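You operate a simulated robot arm through the tools that you are given. There is no shell and no other tool. Be economical: measure what you need, move in short steps, check, and stop when the job is done.

You run a simulated robot arm. Do the job below in one go: nothing can be reset, and whatever is moved stays where it is left.

Task
Set the lamp switches and shade crank as the settings card says.

It is judged by the outcome, as a careful person would: the job done as asked, and still so three seconds after it is handed in. It fails if anything else is knocked over, pushed out of place, dropped, spilled or broken.

Robot
A 7-joint arm with a two-finger gripper, hanging from a carriage that runs on a rail from [-2.643, -0.004] to [0.237, 0] (x, y) and turns from -5.934 to 6.074 rad about z. Base frame: it is fixed where the carriage stands at the start and does not move with it; the origin is on the floor, on the carriage's upright axis, x ahead of it, y to its left, z up. Readings come in m, rad, newtons and seconds.
With the tool pointing down near the work surface it reaches from about 0.58 to 0.58 m from the robot's upright axis, wherever it stands. Its first joint turns from -2.897 to 2.897 rad. Places, roughly: blue read button [0.6, -0.6, 0.9]; left lamp switch [0.8, 0.4, 1.3]; middle lamp switch [0.8, 0.3, 1.3]; right lamp switch [0.8, 0.2, 1.3]; shade crank [0.7, -0.5, 1.3]; vent lever [0.8, -1, 1.9]. Payload 1.37 kg.
Tool frame: the origin (TCP) lies between the finger pads and is the grasp point; the fingertips stand 0.016 m ahead of it; z points along the fingers, y is the line along which they close. Largest opening 0.092 m; the body of the gripper starts 0.074 m behind the TCP.
Orientation is told as [roll, pitch, yaw] about the base's x, y, z axes, in that order, counted from this pose: with the fingers straight down and closing along the base's y, the tool's x points along the base's -x, its y along +y and its z along -z.

Tools
- The arm moves only by the tool nudge_tool. Its argument "motion" is a list of rows, each a list of 6 numbers: the shift along the base's x, y, z in units of 30 mm (1.0 is 30 mm), then the turn, a rotation vector about the base's x, y, z in units of 8 degrees (1.0 is 8 degrees). In form: [[x, y, z, rx, ry, rz], ...]. A call has 1 to 12 rows; each row shifts and turns the commanded pose from where the row before left it. "claw" is the finger opening in m, from 0 to 0.092, set as the call begins (left out, the last holds). A call with a number of a shift or a turn outside -1 to 1 is refused whole. Each row takes 0.2 s and may step no farther than 0.05 m and 0.15 rad from the row before; otherwise, or with a gripper value out of range, the whole call is refused. A pose out of reach is approached as far as the arm can. The call stops where the force on the tool passes 40 N (or 10 N more than at its start, if that is more) or the arm is blocked; 0.2 s more then pass. The fingers move at their own pace and stop on an object; they squeeze with about 26 N. The grip force told is the motor's: it shows also when the fingers shut on nothing. Time passes only in rows, and 0.2 s behind the last, so rows that do not move let the fingers close. The reply holds the time, the measured pose of the TCP, the force on the tool along the base axes, the opening and the grip force, in the units named above and with some noise, with the torque about the TCP (base axes, N m) and any sound that the robot's microphone picked up.
- Cameras (640 x 400 px; columns grow to the right, rows downward): "scene" is now at [0.2612, -0.0271, 1.5276]; the picture's right is [-0.19, -0.98, 0.00], its down [-0.86, 0.17, -0.48] and it looks along [0.47, -0.09, -0.88] (base axes); focal length 214 px, centre (320, 200). "wrist" rides on the gripper at [0.071, 0.019, -0.111] in the tool frame; the picture's right is [-0.26, 0.97, 0.00], its down [-0.78, -0.21, -0.59] and it looks along [-0.57, -0.15, 0.81] (tool axes); focal length 280 px, centre (320, 200). There is no depth. A picture from a camera that has moved, and an enlarged one, comes with that camera's place and axes in the base frame and with its lens. The place of the scene camera against the robot may be out by one fixed shift of up to 0.025 m in any direction.
- camera(camera): a new picture of that camera. The clock stands still meanwhile.
- slide_trunk(by): slides the trunk up (or, below 0, down) by that many m; the arm and the scene camera ride with it, the base frame stays. It gives what a move gives, with no picture.
- roll_base(legs): drives the robot by 1 to 6 legs, each [ahead, left, turn to the left] in m, m and rad, along the robot's own axes; the way and the turn of a leg run together, so that a leg with both is an arc; at most 1.5 m and 3.142 rad a leg. The arm and the cameras ride along, it lands a little off, and it stops where it bumps. It keeps to its track: a leg is cut to what the track allows. It gives what a move gives.
- turn_head(pan, tilt): turns the head with the scene camera to pan (to the left, within 2.705 rad either way) and tilt (down, from -0.506 to 1.204), counted from straight ahead of the robot. It gives what a move gives.
- close_up(camera, box): a new picture of the part [left, top, right, bottom] of that camera's present view, enlarged. The clock stands still meanwhile.
- job_done(): hands the job in; it is judged then, once.

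Go step by step. Nothing tells you exact positions but the pictures and the camera data: compare them with the known pose of the tool, close in by small moves and look again before you grip or let go. The budget is 120 turns and 82 pictures, counting those below and the enlarged ones. Unless the task says otherwise, let go and move clear before handing in, and close with one line.

The tools are called as a command line: name --pt "numbers of a row" for each row, then --argument value for the rest, lists and objects as JSON in quotes. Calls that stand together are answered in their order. nudge_tool: Moves the arm, as the interface text tells. Its arguments: {"type":"object","properties":{"motion":{"type":"array","items":{"type":"array","items":{"type":"number"}}},"claw":{"type":"number"}},"required":["motion"]} The other tools are called the same way: slide_trunk (by) slides the trunk up or down; roll_base (legs) drives the base; turn_head (pan, tilt) turns the head that bears the scene camera; camera (camera) takes a picture; close_up (camera, box) takes an enlarged picture of a part of a camera's view; job_done () hands the job in.

At the start:

```text
time_s: 0.0
eef_pos: [0.2944, -0.0512, 0.9996]
tcp_rot: [-0.001, -0.003, 0.0]
wrist_force: [0.8, -0.6, 0.0]
torque: [-0.02, -0.01, 0.01]
width: 0.0919
finger_force: 0.1
trunk travel left (down, up): [-0.354, 0.306]
robot x, y, heading: [0.0016, 0.003, -0.003]
head pan, tilt: [-0.19, 1.075]
```

scene: 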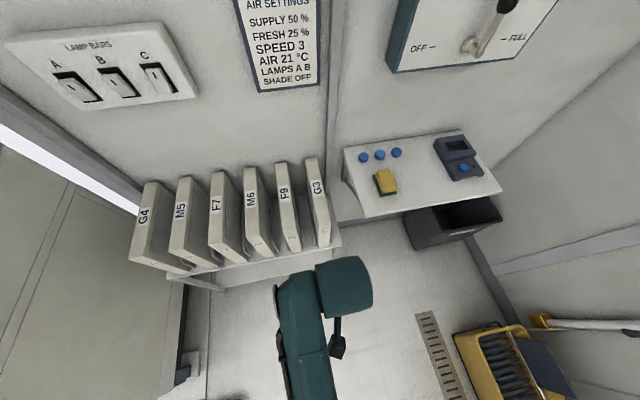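
wrist: 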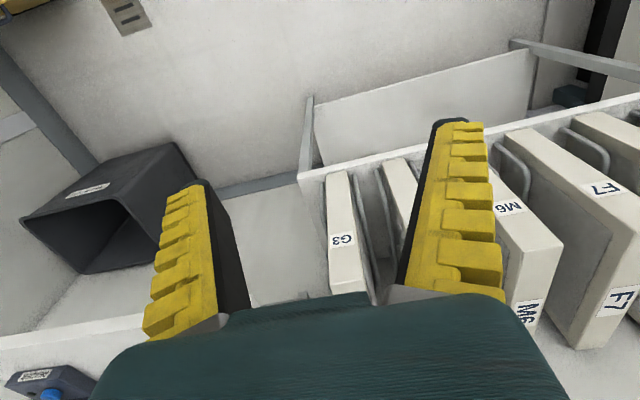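

The settings card says "LAMPS A B, SHADE OFF"; I need to see the card, switches and crank better. I tilt the head up to look at the wall.

turn_head --pan 0.0 --tilt 0.3

camera --camera "scene"

```text
time_s: 1.1
eef_pos: [0.2939, -0.0515, 0.9985]
tcp_rot: [0.001, -0.002, 0.001]
wrist_force: [-0.2, 0.9, 0.1]
torque: [0.0, -0.04, -0.04]
width: 0.0921
finger_force: 0.1
trunk travel left (down, up): [-0.354, 0.306]
robot x, y, heading: [-0.0009, -0.0001, 0.003]
head pan, tilt: [0.0, 0.3]
```

```text
79 pictures are left
camera scene: at [0.291, -0.0148, 1.5922], right [0.0, -1.0, 0.0], down [-0.3, 0.0, -0.95], along [0.95, 0.0, -0.3], focal length 214 px, centre (320, 200)
```

scene: 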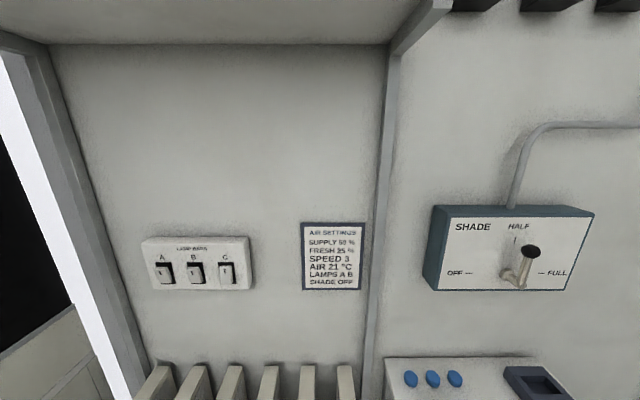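

Now close-ups of the card, switches and crank.

close_up --camera "scene" --box '[290, 215, 380, 300]'

close_up --camera "scene" --box '[130, 225, 260, 300]'

close_up --camera "scene" --box '[420, 195, 600, 300]'

close_up --camera "wrist" --box '[0, 0, 640, 400]'

```text
4.71 times, centred on (335, 258) of scene
camera zoom: at [0.291, -0.0148, 1.5922], right [0.0, -1.0, 0.0], down [-0.3, 0.0, -0.95], along [0.95, 0.0, -0.3], focal length 1009 px, centre (249, -71)
```

zoom: 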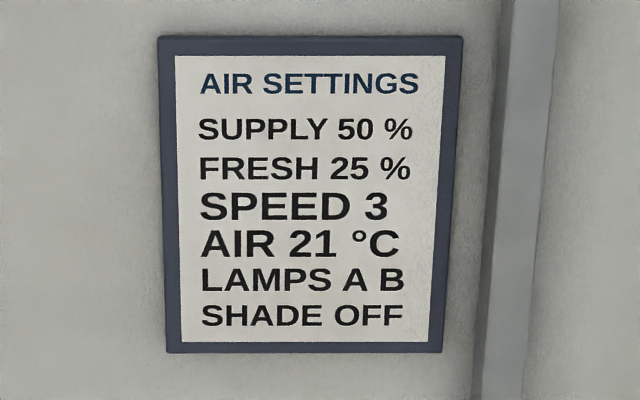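

```text
4.92 times, centred on (195, 262) of scene
camera zoom: at [0.291, -0.0148, 1.5922], right [0.0, -1.0, 0.0], down [-0.3, 0.0, -0.95], along [0.95, 0.0, -0.3], focal length 1056 px, centre (935, -108)
```

zoom: 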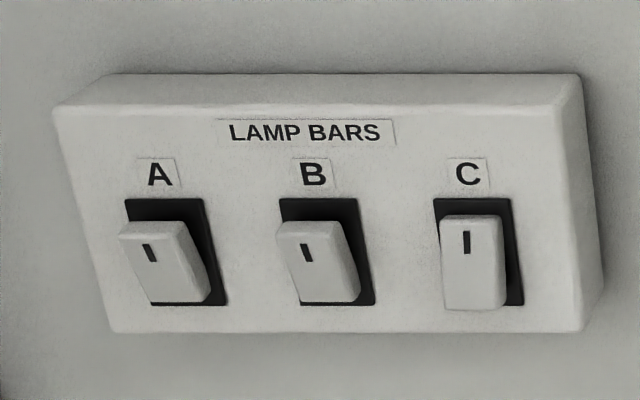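

```text
3.56 times, centred on (510, 248) of scene
camera zoom: at [0.291, -0.0148, 1.5922], right [0.0, -1.0, 0.0], down [-0.3, 0.0, -0.95], along [0.95, 0.0, -0.3], focal length 763 px, centre (-356, 31)
```

zoom: 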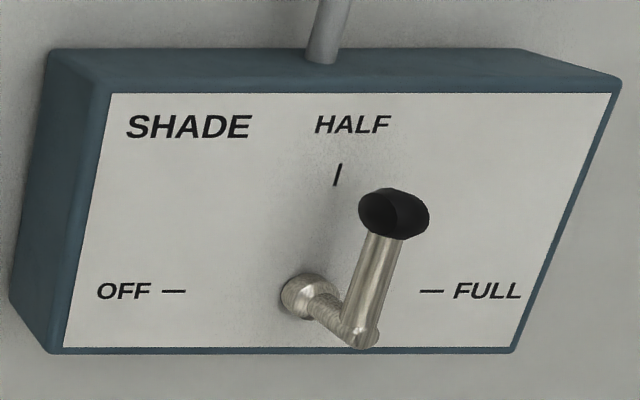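

```text
1.00 times, centred on (320, 200) of wrist (not enlarged: the box is as wide or as high as the picture)
camera zoom: at [0.2238, -0.0326, 1.1105], right [0.26, 0.97, 0.0], down [0.78, -0.21, 0.59], along [0.57, -0.15, -0.81], focal length 280 px, centre (320, 200)
```

zoom: 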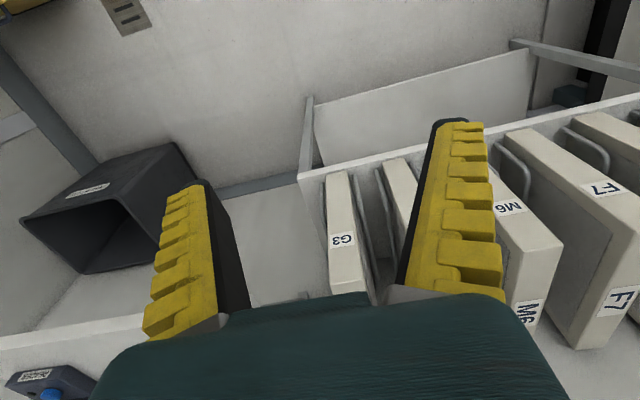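

The card says lamps A and B on and the shade OFF. The crank is now at HALF. A and B look top-out and C top-in, so I check for lamps that show which state is on.

turn_head --pan 0.0 --tilt -0.45

camera --camera "scene"

nudge_tool --pt "0 0 1 0 -1 0" --pt "0 0 1 0 -1 0" --pt "0 0 1 0 -1 0" --pt "0 0 1 0 -1 0" --pt "0 0 1 0 -1 0" --pt "0 0 1 0 -1 0" --pt "0 0 1 0 -1 0" --pt "0 0 0.5 0 -1 0" --pt "0 0 0 0 -1 0" --pt "0 0 0 0 -1 0" --pt "0 0 0 0 -1 0" --pt "0 0 0 0 -0.25 0" --claw 0

```text
time_s: 2.2
eef_pos: [0.2951, -0.0516, 0.9993]
tcp_rot: [0.0, -0.002, 0.001]
wrist_force: [0.0, 0.4, 0.0]
torque: [0.0, 0.01, 0.03]
width: 0.0918
finger_force: 0.0
trunk travel left (down, up): [-0.354, 0.306]
robot x, y, heading: [0.0017, 0.0018, 0.001]
head pan, tilt: [0.0, -0.45]
```

```text
74 pictures are left
camera scene: at [0.2678, -0.0148, 1.6566], right [0.0, -1.0, 0.0], down [0.43, 0.0, -0.9], along [0.9, 0.0, 0.43], focal length 214 px, centre (320, 200)
```

scene: 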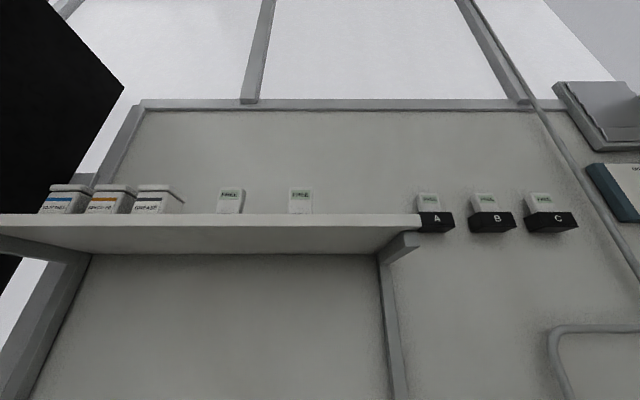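

```text
time_s: 4.8
eef_pos: [0.3115, -0.0517, 1.2251]
tcp_rot: [3.085, -1.566, -3.086]
wrist_force: [0.5, 0.4, 0.3]
torque: [-0.02, 0.02, -0.02]
width: 0.0
finger_force: 26.0
out of reach, approached as far as the arm can: row 9, 10
trunk travel left (down, up): [-0.354, 0.306]
robot x, y, heading: [0.0009, 0.0008, -0.004]
head pan, tilt: [0.0, -0.45]
```

No lamps in view there. The tool now points forward; I move it to about x 0.5, y 0.3 and look with the wrist camera.

nudge_tool --pt "0.6 1 0 0 0 0" --pt "0.6 1 0 0 0 0" --pt "0.6 1 0 0 0 0" --pt "0.6 1 0 0 0 0" --pt "0.6 1 0 0 0 0" --pt "0.6 1 0 0 0 0" --pt "0.6 1 0 0 0 0" --pt "0.6 1 0 0 0 0" --pt "0.6 1 0 0 0 0" --pt "0.6 1 0 0 0 0"

turn_head --pan 0.3 --tilt 0.4

camera --camera "wrist"

camera --camera "scene"

```text
time_s: 7.0
eef_pos: [0.4916, 0.2463, 1.2268]
tcp_rot: [3.114, -1.57, -3.115]
wrist_force: [0.1, 0.3, 0.0]
torque: [0.01, -0.02, -0.01]
width: 0.0
finger_force: 26.1
trunk travel left (down, up): [-0.354, 0.306]
robot x, y, heading: [0.0014, 0.0007, 0.001]
head pan, tilt: [0.0, -0.45]
```

```text
time_s: 8.2
eef_pos: [0.4903, 0.2459, 1.2257]
tcp_rot: [-3.119, -1.568, 3.119]
wrist_force: [-0.4, -0.1, -0.3]
torque: [0.0, 0.04, -0.02]
width: 0.0
finger_force: 25.9
trunk travel left (down, up): [-0.354, 0.306]
robot x, y, heading: [0.0006, 0.0016, -0.003]
head pan, tilt: [0.3, 0.4]
```

```text
73 pictures are left
camera wrist: at [0.3808, 0.2653, 1.1558], right [0.0, 0.97, 0.26], down [-0.59, -0.21, 0.78], along [0.81, -0.15, 0.57], focal length 280 px, centre (320, 200)
```

wrist: 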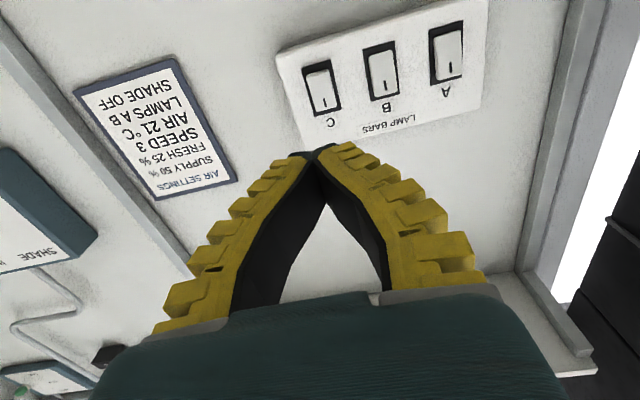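

```text
72 pictures are left
camera scene: at [0.2861, 0.0126, 1.5831], right [0.3, -0.96, 0.0], down [-0.37, -0.11, -0.92], along [0.88, 0.27, -0.39], focal length 214 px, centre (320, 200)
```

scene: 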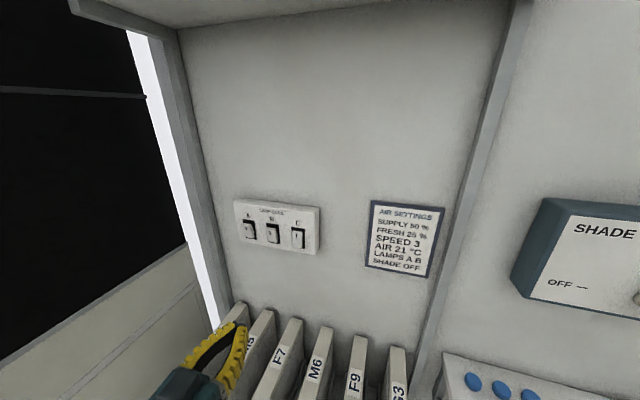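

close_up --camera "wrist" --box '[270, 0, 500, 144]'

close_up --camera "scene" --box '[228, 192, 328, 260]'

nudge_tool --pt "0.5 0.5 0.5 0 0 0" --pt "0.5 0.5 0.5 0 0 0" --pt "0.5 0.5 0.5 0 0 0" --pt "0.5 0.5 0.5 0 0 0"

camera --camera "wrist"

```text
2.78 times, centred on (385, 72) of wrist
camera zoom: at [0.3808, 0.2653, 1.1558], right [0.0, 0.97, 0.26], down [-0.59, -0.21, 0.78], along [0.81, -0.15, 0.57], focal length 779 px, centre (139, 556)
```

zoom: 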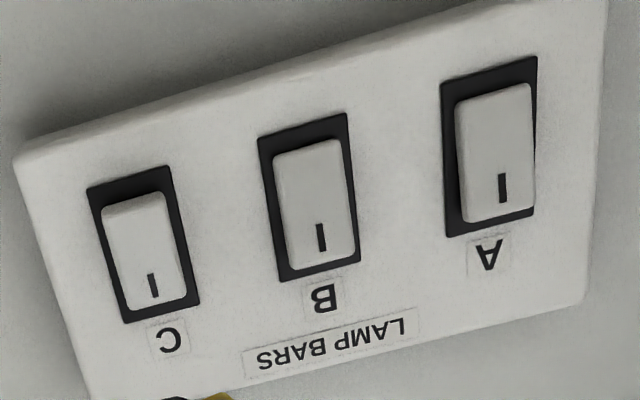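

```text
5.88 times, centred on (278, 226) of scene
camera zoom: at [0.2861, 0.0126, 1.5831], right [0.3, -0.96, 0.0], down [-0.37, -0.11, -0.92], along [0.88, 0.27, -0.39], focal length 1262 px, centre (567, 47)
```

zoom: 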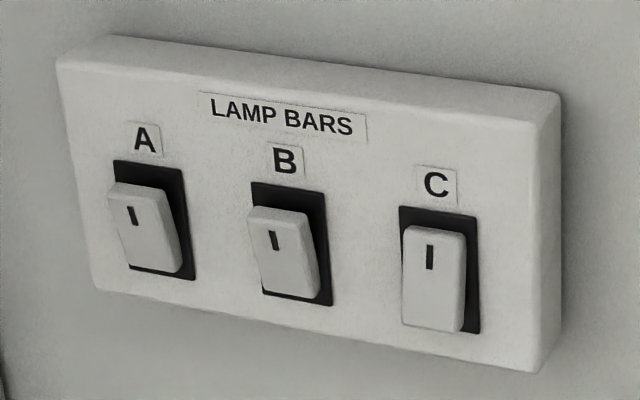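

```text
time_s: 9.2
eef_pos: [0.5517, 0.3059, 1.2862]
tcp_rot: [-2.636, -1.569, 2.635]
wrist_force: [0.4, 0.2, -0.4]
torque: [0.03, 0.02, 0.04]
width: 0.0
finger_force: 25.9
trunk travel left (down, up): [-0.354, 0.306]
robot x, y, heading: [-0.0013, -0.0017, -0.004]
head pan, tilt: [0.3, 0.4]
```

```text
69 pictures are left
camera wrist: at [0.4413, 0.3254, 1.2158], right [0.0, 0.97, 0.26], down [-0.59, -0.21, 0.78], along [0.81, -0.15, 0.57], focal length 280 px, centre (320, 200)
```

wrist: 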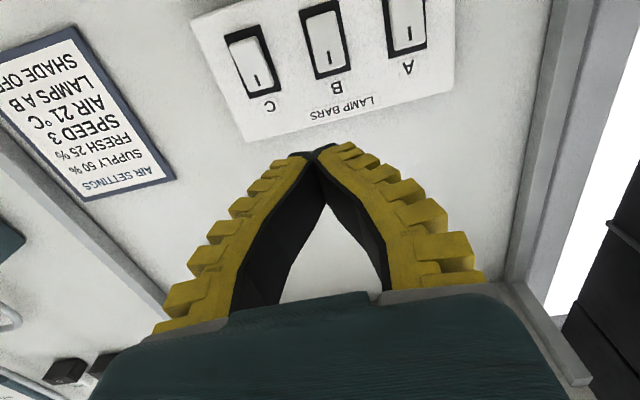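

A and B have their "I" ends out (off) and C's is in (on), so all three must flip. By triangulation the rockers sit at about x 0.76, y 0.400/0.324/0.245, z 1.253. I drive ahead a bit and approach A's top end.

roll_base --legs '[[0.1, 0, 0]]'

nudge_tool --pt "0 0.8 -0.1 0 0 0" --pt "0 0.8 -0.1 0 0 0" --pt "0 0.8 -0.1 0 0 0" --pt "0 0.74 0 0 0 0" --pt "0 0 0 0 0 0"

camera --camera "wrist"

```text
time_s: 10.3
eef_pos: [0.6495, 0.3053, 1.2863]
tcp_rot: [-3.132, -1.569, 3.131]
wrist_force: [-0.6, -0.1, 0.0]
torque: [0.0, 0.04, 0.05]
width: 0.0
finger_force: 26.2
trunk travel left (down, up): [-0.354, 0.306]
robot x, y, heading: [0.0984, -0.0001, -0.002]
head pan, tilt: [0.3, 0.4]
```

```text
time_s: 11.5
eef_pos: [0.6506, 0.4014, 1.2781]
tcp_rot: [2.946, -1.57, -2.945]
wrist_force: [0.5, -0.1, -0.5]
torque: [0.0, -0.02, -0.02]
width: 0.0
finger_force: 25.9
trunk travel left (down, up): [-0.354, 0.306]
robot x, y, heading: [0.1001, 0.0006, 0.004]
head pan, tilt: [0.3, 0.4]
```

```text
68 pictures are left
camera wrist: at [0.5395, 0.42, 1.2071], right [0.0, 0.96, 0.26], down [-0.59, -0.21, 0.78], along [0.81, -0.15, 0.57], focal length 280 px, centre (320, 200)
```

wrist: 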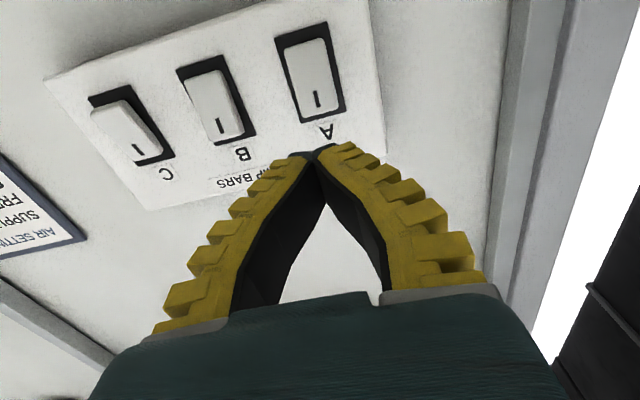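

The geometry holds: A's "I" end is at about y 0.402, z 1.27. I push forward until it gives.

nudge_tool --pt "0.9 0 0 0 0 0" --pt "0.9 0 0 0 0 0" --pt "0.5 0 0 0 0 0" --pt "0.2 0 0 0 0 0" --pt "0.2 0 0 0 0 0" --pt "0.1 0 0 0 0 0"

camera --camera "wrist"

```text
time_s: 12.9
eef_pos: [0.7333, 0.4008, 1.2782]
tcp_rot: [-2.837, -1.569, 2.837]
wrist_force: [0.5, 0.3, 0.2]
torque: [-0.03, -0.01, 0.0]
width: 0.0001
finger_force: 26.3
trunk travel left (down, up): [-0.354, 0.306]
robot x, y, heading: [0.0983, -0.0017, -0.001]
head pan, tilt: [0.3, 0.4]
```

```text
67 pictures are left
camera wrist: at [0.6235, 0.4198, 1.2068], right [0.0, 0.97, 0.26], down [-0.59, -0.21, 0.78], along [0.81, -0.15, 0.57], focal length 280 px, centre (320, 200)
```

wrist: 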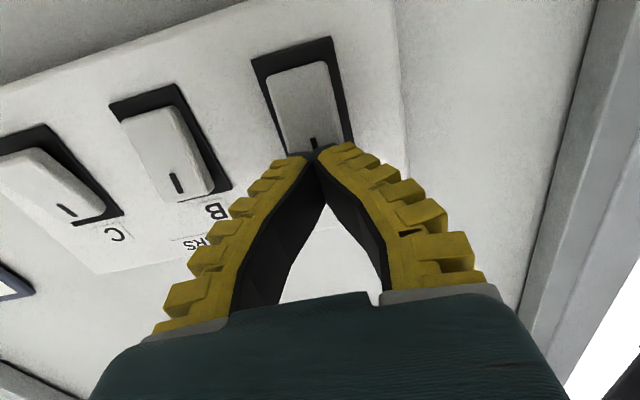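

Nearly touching A's top end. I keep going in small steps.

nudge_tool --pt "0.1 0 0 0 0 0" --pt "0.1 0 0 0 0 0" --pt "0.1 0 0 0 0 0" --pt "0.1 0 0 0 0 0" --pt "0.1 0 0 0 0 0" --pt "0.1 0 0 0 0 0"

camera --camera "wrist"

```text
time_s: 14.3
eef_pos: [0.7484, 0.4025, 1.278]
tcp_rot: [-2.761, -1.57, 2.764]
wrist_force: [-26.4, -4.7, 3.5]
torque: [-0.15, 0.25, -0.05]
width: 0.0059
finger_force: 28.0
trunk travel left (down, up): [-0.354, 0.306]
robot x, y, heading: [0.0992, 0.0014, 0.002]
head pan, tilt: [0.3, 0.4]
```

```text
66 pictures are left
camera wrist: at [0.6376, 0.4212, 1.2063], right [0.0, 0.97, 0.26], down [-0.59, -0.21, 0.78], along [0.81, -0.15, 0.57], focal length 280 px, centre (320, 200)
```

wrist: 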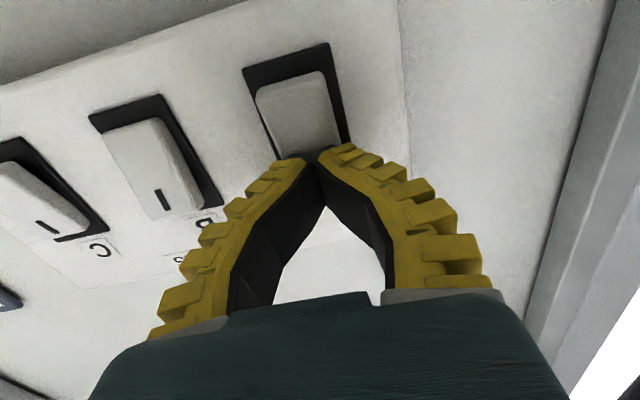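

Contact at 26 N. I back off and look.

nudge_tool --pt "-1 0 0 0 0 0" --pt "-1 0 0 0 0 0" --pt "-1 0 0 0 0 0"

camera --camera "wrist"

close_up --camera "scene" --box '[150, 180, 340, 300]'

```text
time_s: 15.1
eef_pos: [0.6609, 0.4008, 1.2765]
tcp_rot: [-2.289, -1.569, 2.288]
wrist_force: [-0.2, -1.1, 0.3]
torque: [0.02, 0.06, 0.01]
width: 0.0
finger_force: 27.8
trunk travel left (down, up): [-0.354, 0.306]
robot x, y, heading: [0.0978, -0.0038, -0.003]
head pan, tilt: [0.3, 0.4]
```

```text
65 pictures are left
camera wrist: at [0.5512, 0.4195, 1.2055], right [0.0, 0.97, 0.26], down [-0.59, -0.21, 0.78], along [0.81, -0.15, 0.57], focal length 280 px, centre (320, 200)
```

wrist: 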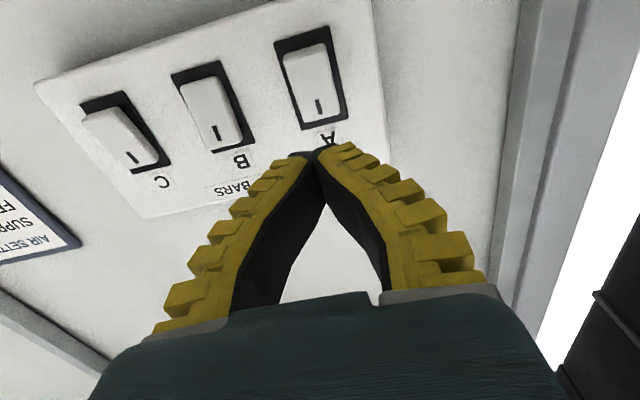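

```text
3.33 times, centred on (245, 240) of scene
camera zoom: at [0.3849, 0.0129, 1.583], right [0.3, -0.96, 0.0], down [-0.37, -0.12, -0.92], along [0.88, 0.27, -0.39], focal length 715 px, centre (570, 67)
```

zoom: 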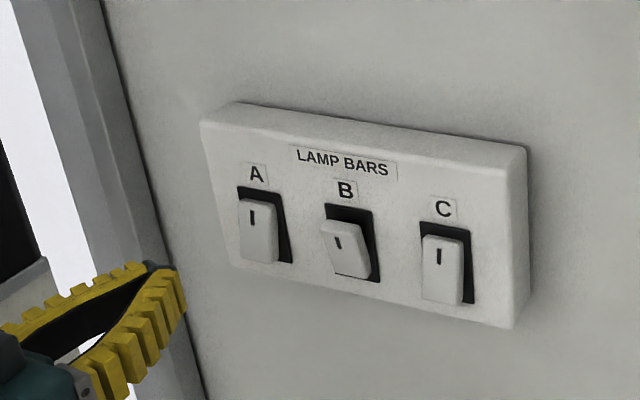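

A has flipped and now matches C's state. Next is B's top end at y 0.324, and I use 2–3 mm less final push.

nudge_tool --pt "0 -0.9 0 0 0 0" --pt "0 -0.9 0 0 0 0" --pt "0 -0.76 0 0 0 0" --pt "0 0 0 0 0 0" --pt "0.9 0 0 0 0 0" --pt "0.9 0 0 0 0 0" --pt "0.6 0 0 0 0 0" --pt "0.1 0 0 0 0 0" --pt "0.1 0 0 0 0 0" --pt "0.1 0 0 0 0 0" --pt "0.1 0 0 0 0 0" --pt "0.1 0 0 0 0 0"

camera --camera "wrist"

```text
time_s: 17.7
eef_pos: [0.7474, 0.3239, 1.2764]
tcp_rot: [-3.021, -1.571, 3.022]
wrist_force: [-14.6, -2.0, -1.0]
torque: [-0.09, 0.14, -0.04]
width: 0.0061
finger_force: 28.2
trunk travel left (down, up): [-0.354, 0.306]
robot x, y, heading: [0.1011, 0.0024, 0.005]
head pan, tilt: [0.3, 0.4]
```

```text
63 pictures are left
camera wrist: at [0.6364, 0.3436, 1.2061], right [0.0, 0.97, 0.26], down [-0.59, -0.21, 0.78], along [0.81, -0.15, 0.57], focal length 280 px, centre (320, 200)
```

wrist: 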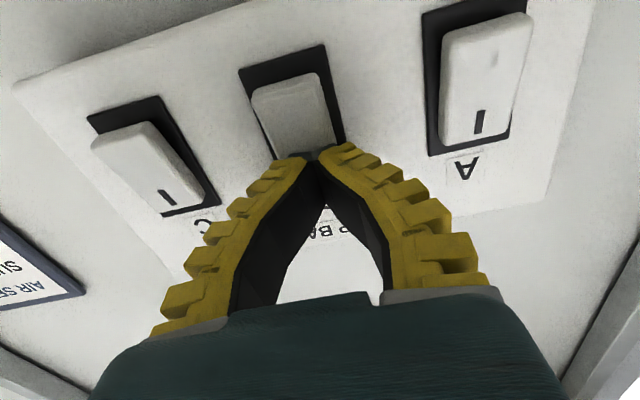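

B looks flipped the same way. I back off, move to C's bottom end (y 0.245, z 1.232) and look.

nudge_tool --pt "-1 0 0 0 0 0" --pt "-1 0 0 0 0 0" --pt "-1 0 0 0 0 0" --pt "0 -0.9 -0.5 0 0 0" --pt "0 -0.9 -0.5 0 0 0" --pt "0 -0.83 -0.5 0 0 0" --pt "0 0 0 0 0 0"

camera --camera "wrist"

close_up --camera "scene" --box '[150, 180, 340, 300]'

```text
time_s: 19.3
eef_pos: [0.6572, 0.2452, 1.2318]
tcp_rot: [-3.012, -1.569, 3.013]
wrist_force: [-0.4, 0.1, -0.9]
torque: [-0.02, -0.03, 0.01]
width: 0.0
finger_force: 28.2
trunk travel left (down, up): [-0.354, 0.306]
robot x, y, heading: [0.0994, -0.0005, -0.001]
head pan, tilt: [0.3, 0.4]
```

```text
62 pictures are left
camera wrist: at [0.5486, 0.2644, 1.1617], right [0.0, 0.97, 0.26], down [-0.59, -0.21, 0.78], along [0.81, -0.15, 0.57], focal length 280 px, centre (320, 200)
```

wrist: 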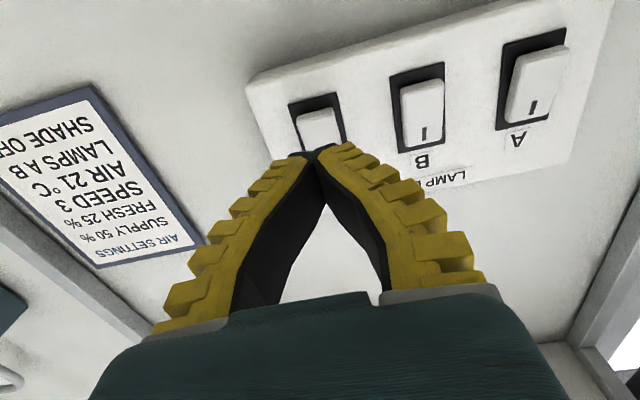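

```text
3.33 times, centred on (245, 240) of scene
camera zoom: at [0.3848, 0.0129, 1.583], right [0.3, -0.95, 0.0], down [-0.37, -0.12, -0.92], along [0.88, 0.27, -0.39], focal length 715 px, centre (570, 67)
```

zoom: 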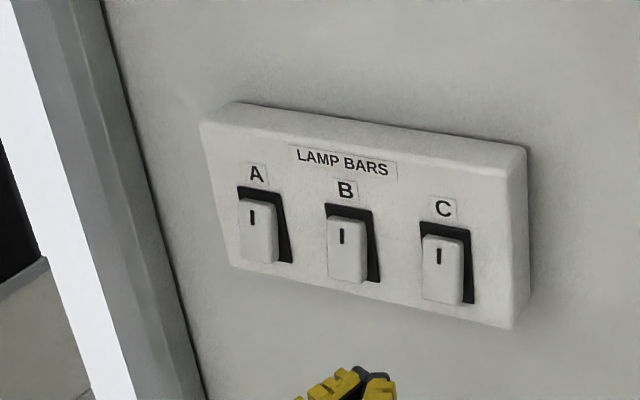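

A and B are on. Now I press C's bottom end.

nudge_tool --pt "0.9 0 0 0 0 0" --pt "0.9 0 0 0 0 0" --pt "0.6 0 0 0 0 0" --pt "0.1 0 0 0 0 0" --pt "0.1 0 0 0 0 0" --pt "0.1 0 0 0 0 0" --pt "0.1 0 0 0 0 0" --pt "0.1 0 0 0 0 0" --pt "0.1 0 0 0 0 0"

camera --camera "wrist"

close_up --camera "scene" --box '[150, 180, 340, 300]'

```text
time_s: 21.3
eef_pos: [0.7458, 0.2449, 1.2321]
tcp_rot: [-2.98, -1.57, 2.981]
wrist_force: [-12.2, 0.4, 0.6]
torque: [0.0, -0.14, -0.02]
width: 0.0061
finger_force: 27.8
trunk travel left (down, up): [-0.354, 0.306]
robot x, y, heading: [0.1017, -0.0022, -0.0]
head pan, tilt: [0.3, 0.4]
```

```text
60 pictures are left
camera wrist: at [0.6367, 0.2644, 1.1616], right [0.0, 0.97, 0.26], down [-0.59, -0.21, 0.78], along [0.81, -0.15, 0.57], focal length 280 px, centre (320, 200)
```

wrist: 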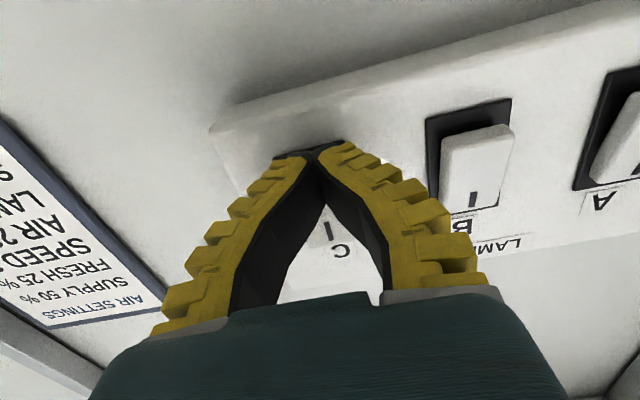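

```text
3.33 times, centred on (245, 240) of scene
camera zoom: at [0.3838, 0.013, 1.5826], right [0.3, -0.95, 0.0], down [-0.37, -0.12, -0.92], along [0.88, 0.27, -0.39], focal length 715 px, centre (570, 67)
```

zoom: 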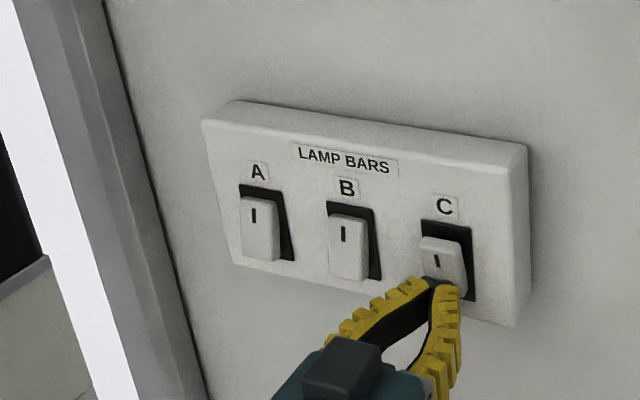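

C has flipped off. I retreat, and head for the crank.

nudge_tool --pt "-1 0 0 0 0 0" --pt "-1 0 0 0 0 0" --pt "-1 0 0 0 0 0" --pt "-1 0 0 0 0 0" --pt "-1 0 0 0 0 0" --pt "-1 0 0 0 0 0" --pt "-1 0 0 0 0 0"

roll_base --legs '[[-0.1, 0, 0]]'

nudge_tool --pt "0 -1 0 0 0 0" --pt "0 -1 0 0 0 0" --pt "0 -1 0 0 0 0" --pt "0 -1 0 0 0 0" --pt "0 -1 0 0 0 0" --pt "0 -1 0 0 0 0" --pt "0 -1 0 0 0 0" --pt "0 -1 0 0 0 0" --pt "0 -1 0 0 0 0" --pt "0 -1 0 0 0 0" --pt "0 -1 0 0 0 0" --pt "0 -1 0 0 0 0"

nudge_tool --pt "0 -1 0 0 0 0" --pt "0 -1 0 0 0 0" --pt "0 -1 0 0 0 0" --pt "0 -1 0 0 0 0" --pt "0 -1 0 0 0 0" --pt "0 -1 0 0 0 0" --pt "0 -1 0 0 0 0" --pt "0 0 0 0 0 0"

turn_head --pan -0.3 --tilt 0.4

camera --camera "wrist"

camera --camera "scene"

```text
time_s: 22.9
eef_pos: [0.538, 0.2447, 1.2331]
tcp_rot: [2.681, -1.571, -2.681]
wrist_force: [-0.1, 0.5, -0.2]
torque: [0.01, -0.02, 0.02]
width: 0.0001
finger_force: 27.5
trunk travel left (down, up): [-0.354, 0.306]
robot x, y, heading: [0.0951, 0.0024, 0.0]
head pan, tilt: [0.3, 0.4]
```

```text
time_s: 24.1
eef_pos: [0.4395, 0.245, 1.233]
tcp_rot: [3.102, -1.569, -3.102]
wrist_force: [-0.4, 0.5, 0.2]
torque: [0.02, -0.02, 0.02]
width: 0.0
finger_force: 27.7
trunk travel left (down, up): [-0.354, 0.306]
robot x, y, heading: [-0.0006, -0.0017, -0.001]
head pan, tilt: [0.3, 0.4]
```

```text
time_s: 26.7
eef_pos: [0.4392, -0.1141, 1.2341]
tcp_rot: [-2.671, -1.569, 2.67]
wrist_force: [-0.3, -0.3, 0.0]
torque: [0.0, 0.03, -0.03]
width: 0.0
finger_force: 27.8
trunk travel left (down, up): [-0.354, 0.306]
robot x, y, heading: [0.0006, -0.002, -0.0]
head pan, tilt: [0.3, 0.4]
```

```text
time_s: 28.5
eef_pos: [0.4386, -0.3262, 1.2327]
tcp_rot: [3.042, -1.569, -3.041]
wrist_force: [-0.4, 0.1, -0.3]
torque: [0.02, -0.01, 0.04]
width: 0.0001
finger_force: 27.7
trunk travel left (down, up): [-0.354, 0.306]
robot x, y, heading: [-0.0028, -0.0004, -0.001]
head pan, tilt: [0.3, 0.4]
```

```text
time_s: 29.5
eef_pos: [0.4392, -0.3253, 1.2329]
tcp_rot: [3.062, -1.57, -3.062]
wrist_force: [0.2, 0.3, 0.4]
torque: [0.0, -0.01, 0.01]
width: 0.0
finger_force: 27.9
trunk travel left (down, up): [-0.354, 0.306]
robot x, y, heading: [-0.0012, 0.0033, -0.005]
head pan, tilt: [-0.3, 0.4]
```

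```text
58 pictures are left
camera wrist: at [0.3291, -0.3063, 1.1622], right [0.0, 0.96, 0.26], down [-0.59, -0.21, 0.78], along [0.81, -0.15, 0.57], focal length 280 px, centre (320, 200)
```

wrist: 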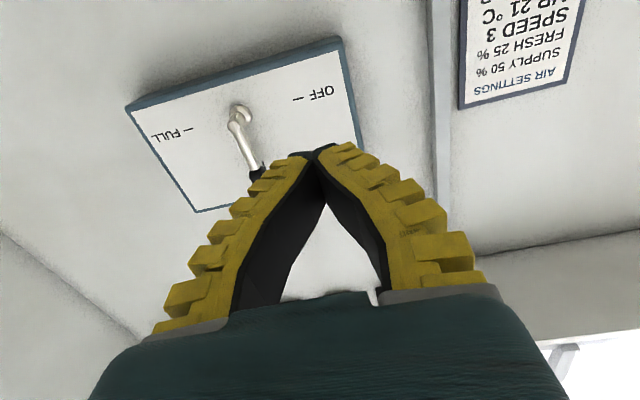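

```text
57 pictures are left
camera scene: at [0.2852, -0.0419, 1.583], right [-0.29, -0.96, 0.0], down [-0.37, 0.11, -0.92], along [0.88, -0.27, -0.39], focal length 214 px, centre (320, 200)
```

scene: 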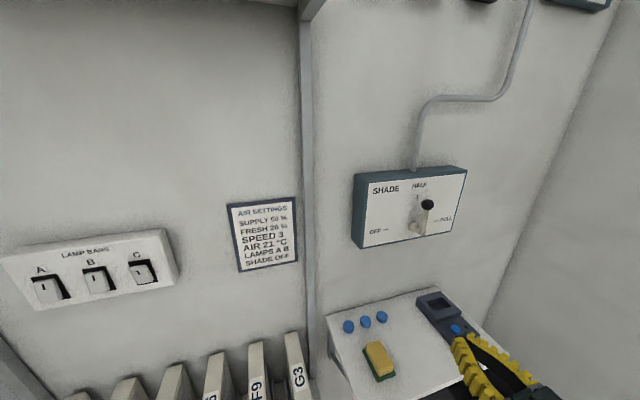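

I take a second wrist view from lower and further right to triangulate the crank.

nudge_tool --pt "0 -0.9 -0.9 0 0 0" --pt "0 -0.9 -0.9 0 0 0" --pt "0 -0.9 -0.9 0 0 0" --pt "0 0 0 0 0 0"

camera --camera "wrist"

close_up --camera "scene" --box '[340, 155, 480, 255]'

```text
time_s: 30.5
eef_pos: [0.4403, -0.4061, 1.1513]
tcp_rot: [-3.101, -1.569, 3.101]
wrist_force: [0.0, -0.2, -0.1]
torque: [-0.02, 0.0, 0.0]
width: 0.0
finger_force: 27.6
trunk travel left (down, up): [-0.354, 0.306]
robot x, y, heading: [-0.0023, 0.0019, 0.003]
head pan, tilt: [-0.3, 0.4]
```

```text
56 pictures are left
camera wrist: at [0.33, -0.3872, 1.0802], right [0.0, 0.97, 0.26], down [-0.59, -0.21, 0.78], along [0.81, -0.15, 0.57], focal length 280 px, centre (320, 200)
```

wrist: 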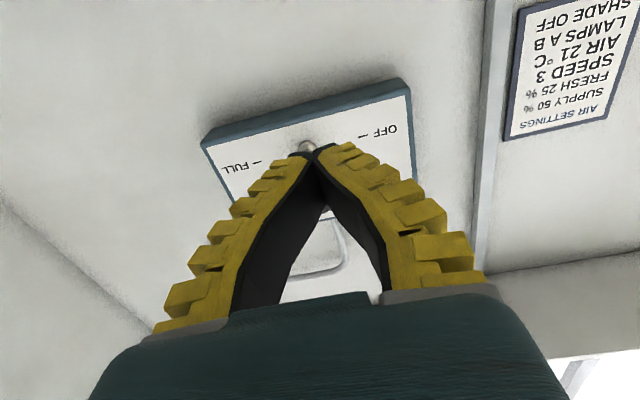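

```text
4.00 times, centred on (410, 205) of scene
camera zoom: at [0.2852, -0.0421, 1.583], right [-0.29, -0.96, 0.0], down [-0.37, 0.11, -0.92], along [0.88, -0.27, -0.39], focal length 858 px, centre (-40, 180)
```

zoom: 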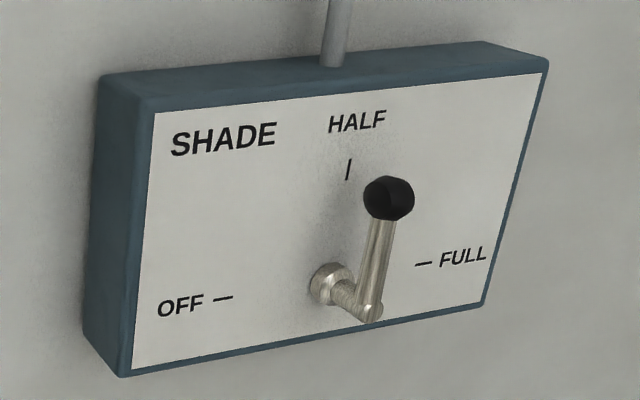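

The shade face is at x≈0.751, its hub at y −0.456, z 1.272, and the lever stands straight up at x≈0.706 with its knob at z≈1.36. I plan to push it with closed fingers from its right side, round to the left and down to OFF. First I get beside it.

roll_base --legs '[[0.1, 0, 0]]'

nudge_tool --pt "0 -0.9 0 0 0 0" --pt "0 -0.9 0 0 0 0" --pt "0 -1 0 0 0 0" --pt "0 -0.3 1 0 0 0" --pt "0 0 1 0 0 0" --pt "0 0 1 0 0 0" --pt "0 0 1 0 0 0" --pt "0 0 1 0 0 0" --pt "0 0 0.9 0 0 0" --pt "0 0 0 0 0 0"

camera --camera "wrist"

camera --camera "scene"

```text
time_s: 31.6
eef_pos: [0.539, -0.4053, 1.1519]
tcp_rot: [3.064, -1.569, -3.061]
wrist_force: [-0.3, 0.0, 0.0]
torque: [-0.03, -0.02, -0.02]
width: 0.0001
finger_force: 28.2
trunk travel left (down, up): [-0.354, 0.306]
robot x, y, heading: [0.0986, 0.0006, -0.001]
head pan, tilt: [-0.3, 0.4]
```

```text
time_s: 33.8
eef_pos: [0.539, -0.4978, 1.3297]
tcp_rot: [2.776, -1.568, -2.773]
wrist_force: [0.0, -0.1, 0.4]
torque: [0.02, 0.02, 0.01]
width: 0.0001
finger_force: 28.3
trunk travel left (down, up): [-0.354, 0.306]
robot x, y, heading: [0.0998, -0.0005, -0.0]
head pan, tilt: [-0.3, 0.4]
```

```text
54 pictures are left
camera wrist: at [0.4283, -0.479, 1.2579], right [0.0, 0.96, 0.26], down [-0.59, -0.21, 0.78], along [0.81, -0.15, 0.57], focal length 280 px, centre (320, 200)
```

wrist: 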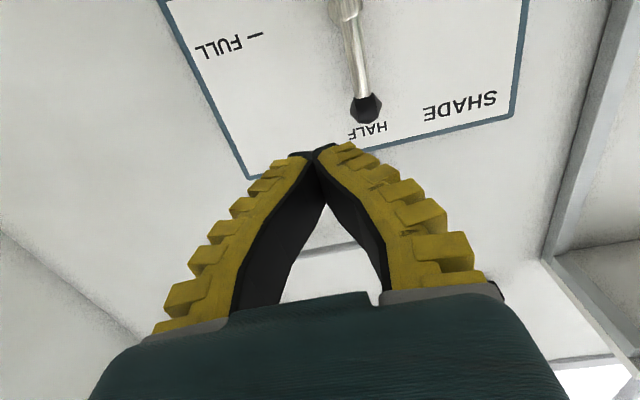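

```text
53 pictures are left
camera scene: at [0.3834, -0.0419, 1.583], right [-0.29, -0.96, 0.0], down [-0.37, 0.11, -0.92], along [0.88, -0.27, -0.39], focal length 214 px, centre (320, 200)
```

scene: 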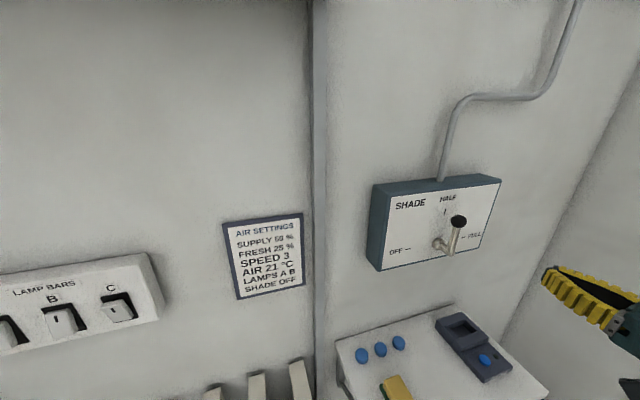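

The knob is confirmed at (0.706, −0.458, 1.356). I slide in on its right side with the tip just past the lever's plane.

nudge_tool --pt "0.9 0 0 0 0 0" --pt "0.9 0 0 0 0 0" --pt "0.9 0 0 0 0 0" --pt "0.9 0 0 0 0 0" --pt "0.9 0 0 0 0 0" --pt "0.9 0 0 0 0 0" --pt "0 0.3 0 0 0 0" --pt "0 0 0 0 0 0"

camera --camera "wrist"

close_up --camera "scene" --box '[350, 160, 530, 290]'

```text
time_s: 35.6
eef_pos: [0.6903, -0.489, 1.329]
tcp_rot: [2.984, -1.571, -2.985]
wrist_force: [0.5, -0.4, -0.5]
torque: [0.01, 0.04, -0.03]
width: 0.0
finger_force: 27.5
out of reach, approached as far as the arm can: row 6
trunk travel left (down, up): [-0.354, 0.306]
robot x, y, heading: [0.0959, 0.0004, -0.003]
head pan, tilt: [-0.3, 0.4]
```

```text
52 pictures are left
camera wrist: at [0.5805, -0.4702, 1.2574], right [0.0, 0.96, 0.26], down [-0.59, -0.21, 0.78], along [0.81, -0.15, 0.57], focal length 280 px, centre (320, 200)
```

wrist: 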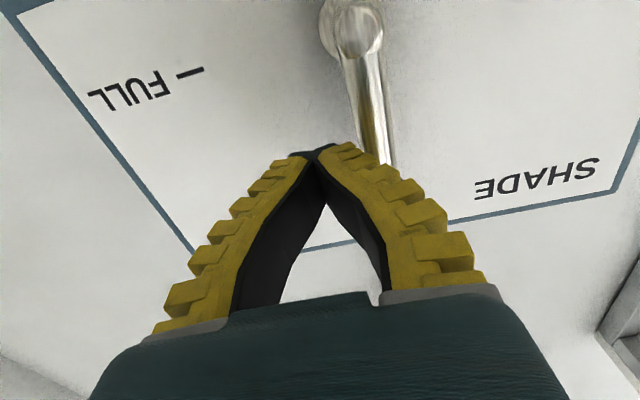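

```text
3.08 times, centred on (440, 225) of scene
camera zoom: at [0.3833, -0.0417, 1.583], right [-0.29, -0.96, 0.0], down [-0.37, 0.11, -0.92], along [0.88, -0.27, -0.39], focal length 660 px, centre (-49, 123)
```

zoom: 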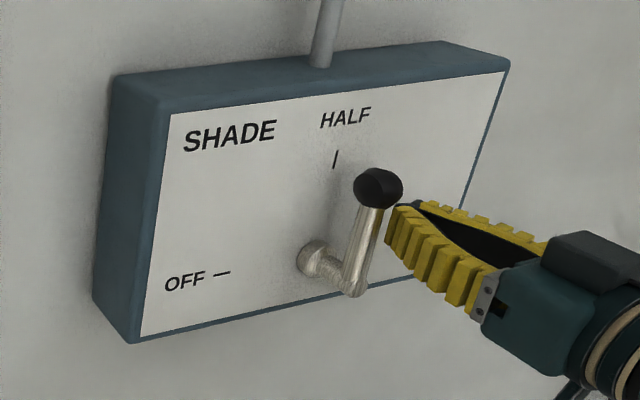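

Reach is at its edge; I back off slightly and drive ahead so the arm has slack, ending with the tip about 1.5 cm past the lever axis.

nudge_tool --pt "-0.9 0 0 0 0 0" --pt "-0.9 0 0 0 0 0" --pt "-0.9 0 0 0 0 0"

roll_base --legs '[[0.08, 0, 0]]'

```text
time_s: 36.4
eef_pos: [0.6094, -0.49, 1.3269]
tcp_rot: [2.831, -1.57, -2.83]
wrist_force: [0.0, 0.3, -0.3]
torque: [0.04, 0.03, -0.01]
width: 0.0001
finger_force: 27.4
trunk travel left (down, up): [-0.354, 0.306]
robot x, y, heading: [0.0943, 0.0006, -0.002]
head pan, tilt: [-0.3, 0.4]
```

```text
time_s: 37.5
eef_pos: [0.6881, -0.4891, 1.3284]
tcp_rot: [2.996, -1.57, -2.993]
wrist_force: [-0.6, 0.1, 0.1]
torque: [0.0, 0.0, -0.01]
width: 0.0
finger_force: 27.1
trunk travel left (down, up): [-0.354, 0.306]
robot x, y, heading: [0.1779, -0.0023, 0.003]
head pan, tilt: [-0.3, 0.4]
```

nudge_tool --pt "0.47 0 0 0 0 0" --pt "0 0.27 0 0 0 0" --pt "0 0.27 0 0 0 0" --pt "0 0.19 0.04 0 0 0" --pt "0 0.19 0.04 0 0 0" --pt "0 0.22 0.02 0 0 0" --pt "0 0.22 0.02 0 0 0" --pt "0 0.23 -0.05 0 0 0" --pt "0 0.23 -0.05 0 0 0" --pt "0 0 0 0 0 0"

camera --camera "wrist"

camera --camera "scene"

```text
time_s: 39.7
eef_pos: [0.7024, -0.4339, 1.3288]
tcp_rot: [-3.128, -1.57, 3.129]
wrist_force: [0.0, 0.4, 0.7]
torque: [0.03, 0.04, -0.02]
width: 0.0
finger_force: 28.0
trunk travel left (down, up): [-0.354, 0.306]
robot x, y, heading: [0.1761, -0.0036, -0.001]
head pan, tilt: [-0.3, 0.4]
```

```text
50 pictures are left
camera wrist: at [0.5932, -0.4155, 1.2587], right [0.0, 0.97, 0.26], down [-0.59, -0.21, 0.78], along [0.81, -0.15, 0.57], focal length 280 px, centre (320, 200)
```

wrist: 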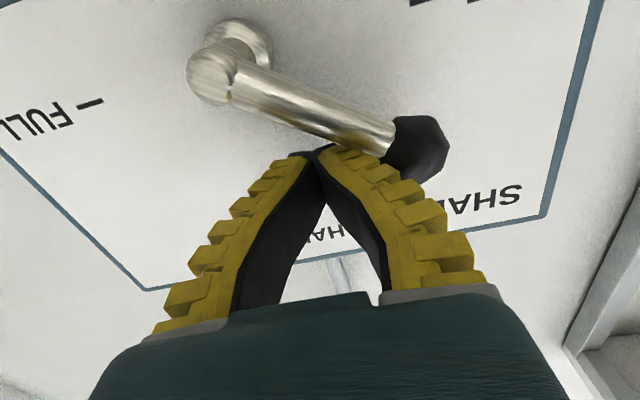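

```text
49 pictures are left
camera scene: at [0.4625, -0.0416, 1.583], right [-0.29, -0.96, 0.0], down [-0.37, 0.11, -0.92], along [0.88, -0.27, -0.39], focal length 214 px, centre (320, 200)
```

scene: 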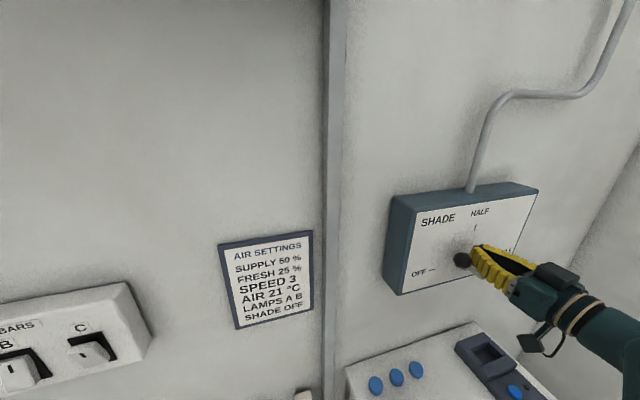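

The lever follows easily and is past 45°. I continue round the arc to just short of horizontal.

nudge_tool --pt "0 0.23 -0.12 0 0 0" --pt "0 0.23 -0.12 0 0 0" --pt "0 0.2 -0.2 0 0 0" --pt "0 0.2 -0.2 0 0 0" --pt "0 0.13 -0.2 0 0 0" --pt "0 0.1 -0.2 0 0 0" --pt "0 0 0 0 0 0"

camera --camera "wrist"

close_up --camera "scene" --box '[370, 170, 560, 300]'

```text
time_s: 41.3
eef_pos: [0.7029, -0.4007, 1.2976]
tcp_rot: [2.79, -1.571, -2.787]
wrist_force: [0.3, 0.2, 0.4]
torque: [0.02, -0.04, 0.02]
width: 0.0
finger_force: 27.9
trunk travel left (down, up): [-0.354, 0.306]
robot x, y, heading: [0.1757, 0.0012, 0.009]
head pan, tilt: [-0.3, 0.4]
```

```text
48 pictures are left
camera wrist: at [0.5936, -0.3821, 1.2274], right [0.0, 0.96, 0.26], down [-0.59, -0.21, 0.78], along [0.81, -0.15, 0.57], focal length 280 px, centre (320, 200)
```

wrist: 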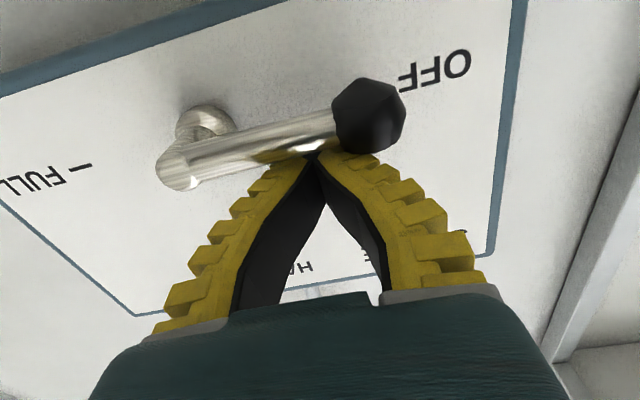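

```text
3.08 times, centred on (465, 235) of scene
camera zoom: at [0.4624, -0.0415, 1.583], right [-0.29, -0.96, 0.0], down [-0.37, 0.11, -0.92], along [0.88, -0.27, -0.39], focal length 660 px, centre (-126, 92)
```

zoom: 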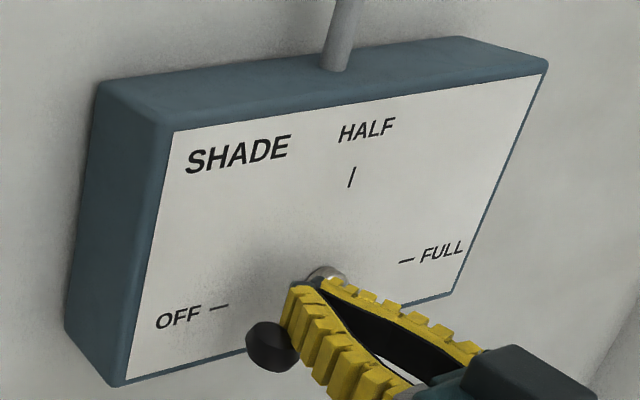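

The knob now reads at (y −0.373, z 1.270), level with the pivot, so the lever points at OFF. I lift off and retreat to check.

nudge_tool --pt "0 0 0.5 0 0 0" --pt "-0.5 0 0.3 0 0 0" --pt "-1 0 0 0 0 0" --pt "-1 0 0 0 0 0" --pt "-1 0 0 0 0 0" --pt "-1 0 -0.5 0 0 0" --pt "-1 0 -0.5 0 0 0" --pt "0 -0.5 -1 0 0 0" --pt "0 -0.5 -1 0 0 0" --pt "0 0 0 0 0 0"

camera --camera "wrist"

close_up --camera "scene" --box '[370, 170, 560, 300]'

```text
time_s: 43.5
eef_pos: [0.5382, -0.4322, 1.232]
tcp_rot: [-2.869, -1.569, 2.87]
wrist_force: [-0.2, -0.1, -0.3]
torque: [0.03, 0.0, 0.04]
width: 0.0
finger_force: 27.7
trunk travel left (down, up): [-0.354, 0.306]
robot x, y, heading: [0.1746, 0.0003, 0.002]
head pan, tilt: [-0.3, 0.4]
```

```text
46 pictures are left
camera wrist: at [0.4283, -0.4134, 1.1621], right [0.0, 0.97, 0.26], down [-0.59, -0.21, 0.78], along [0.81, -0.15, 0.57], focal length 280 px, centre (320, 200)
```

wrist: 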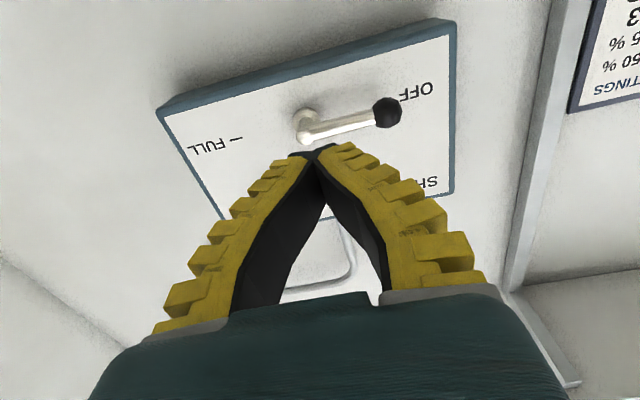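

```text
3.08 times, centred on (465, 235) of scene
camera zoom: at [0.4624, -0.0416, 1.583], right [-0.29, -0.96, 0.0], down [-0.37, 0.11, -0.92], along [0.88, -0.27, -0.39], focal length 660 px, centre (-126, 92)
```

zoom: 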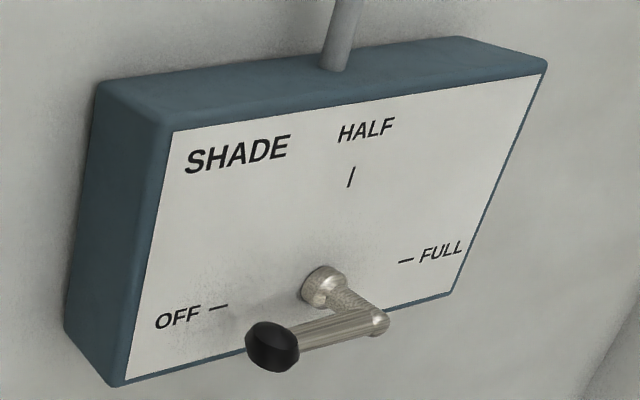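

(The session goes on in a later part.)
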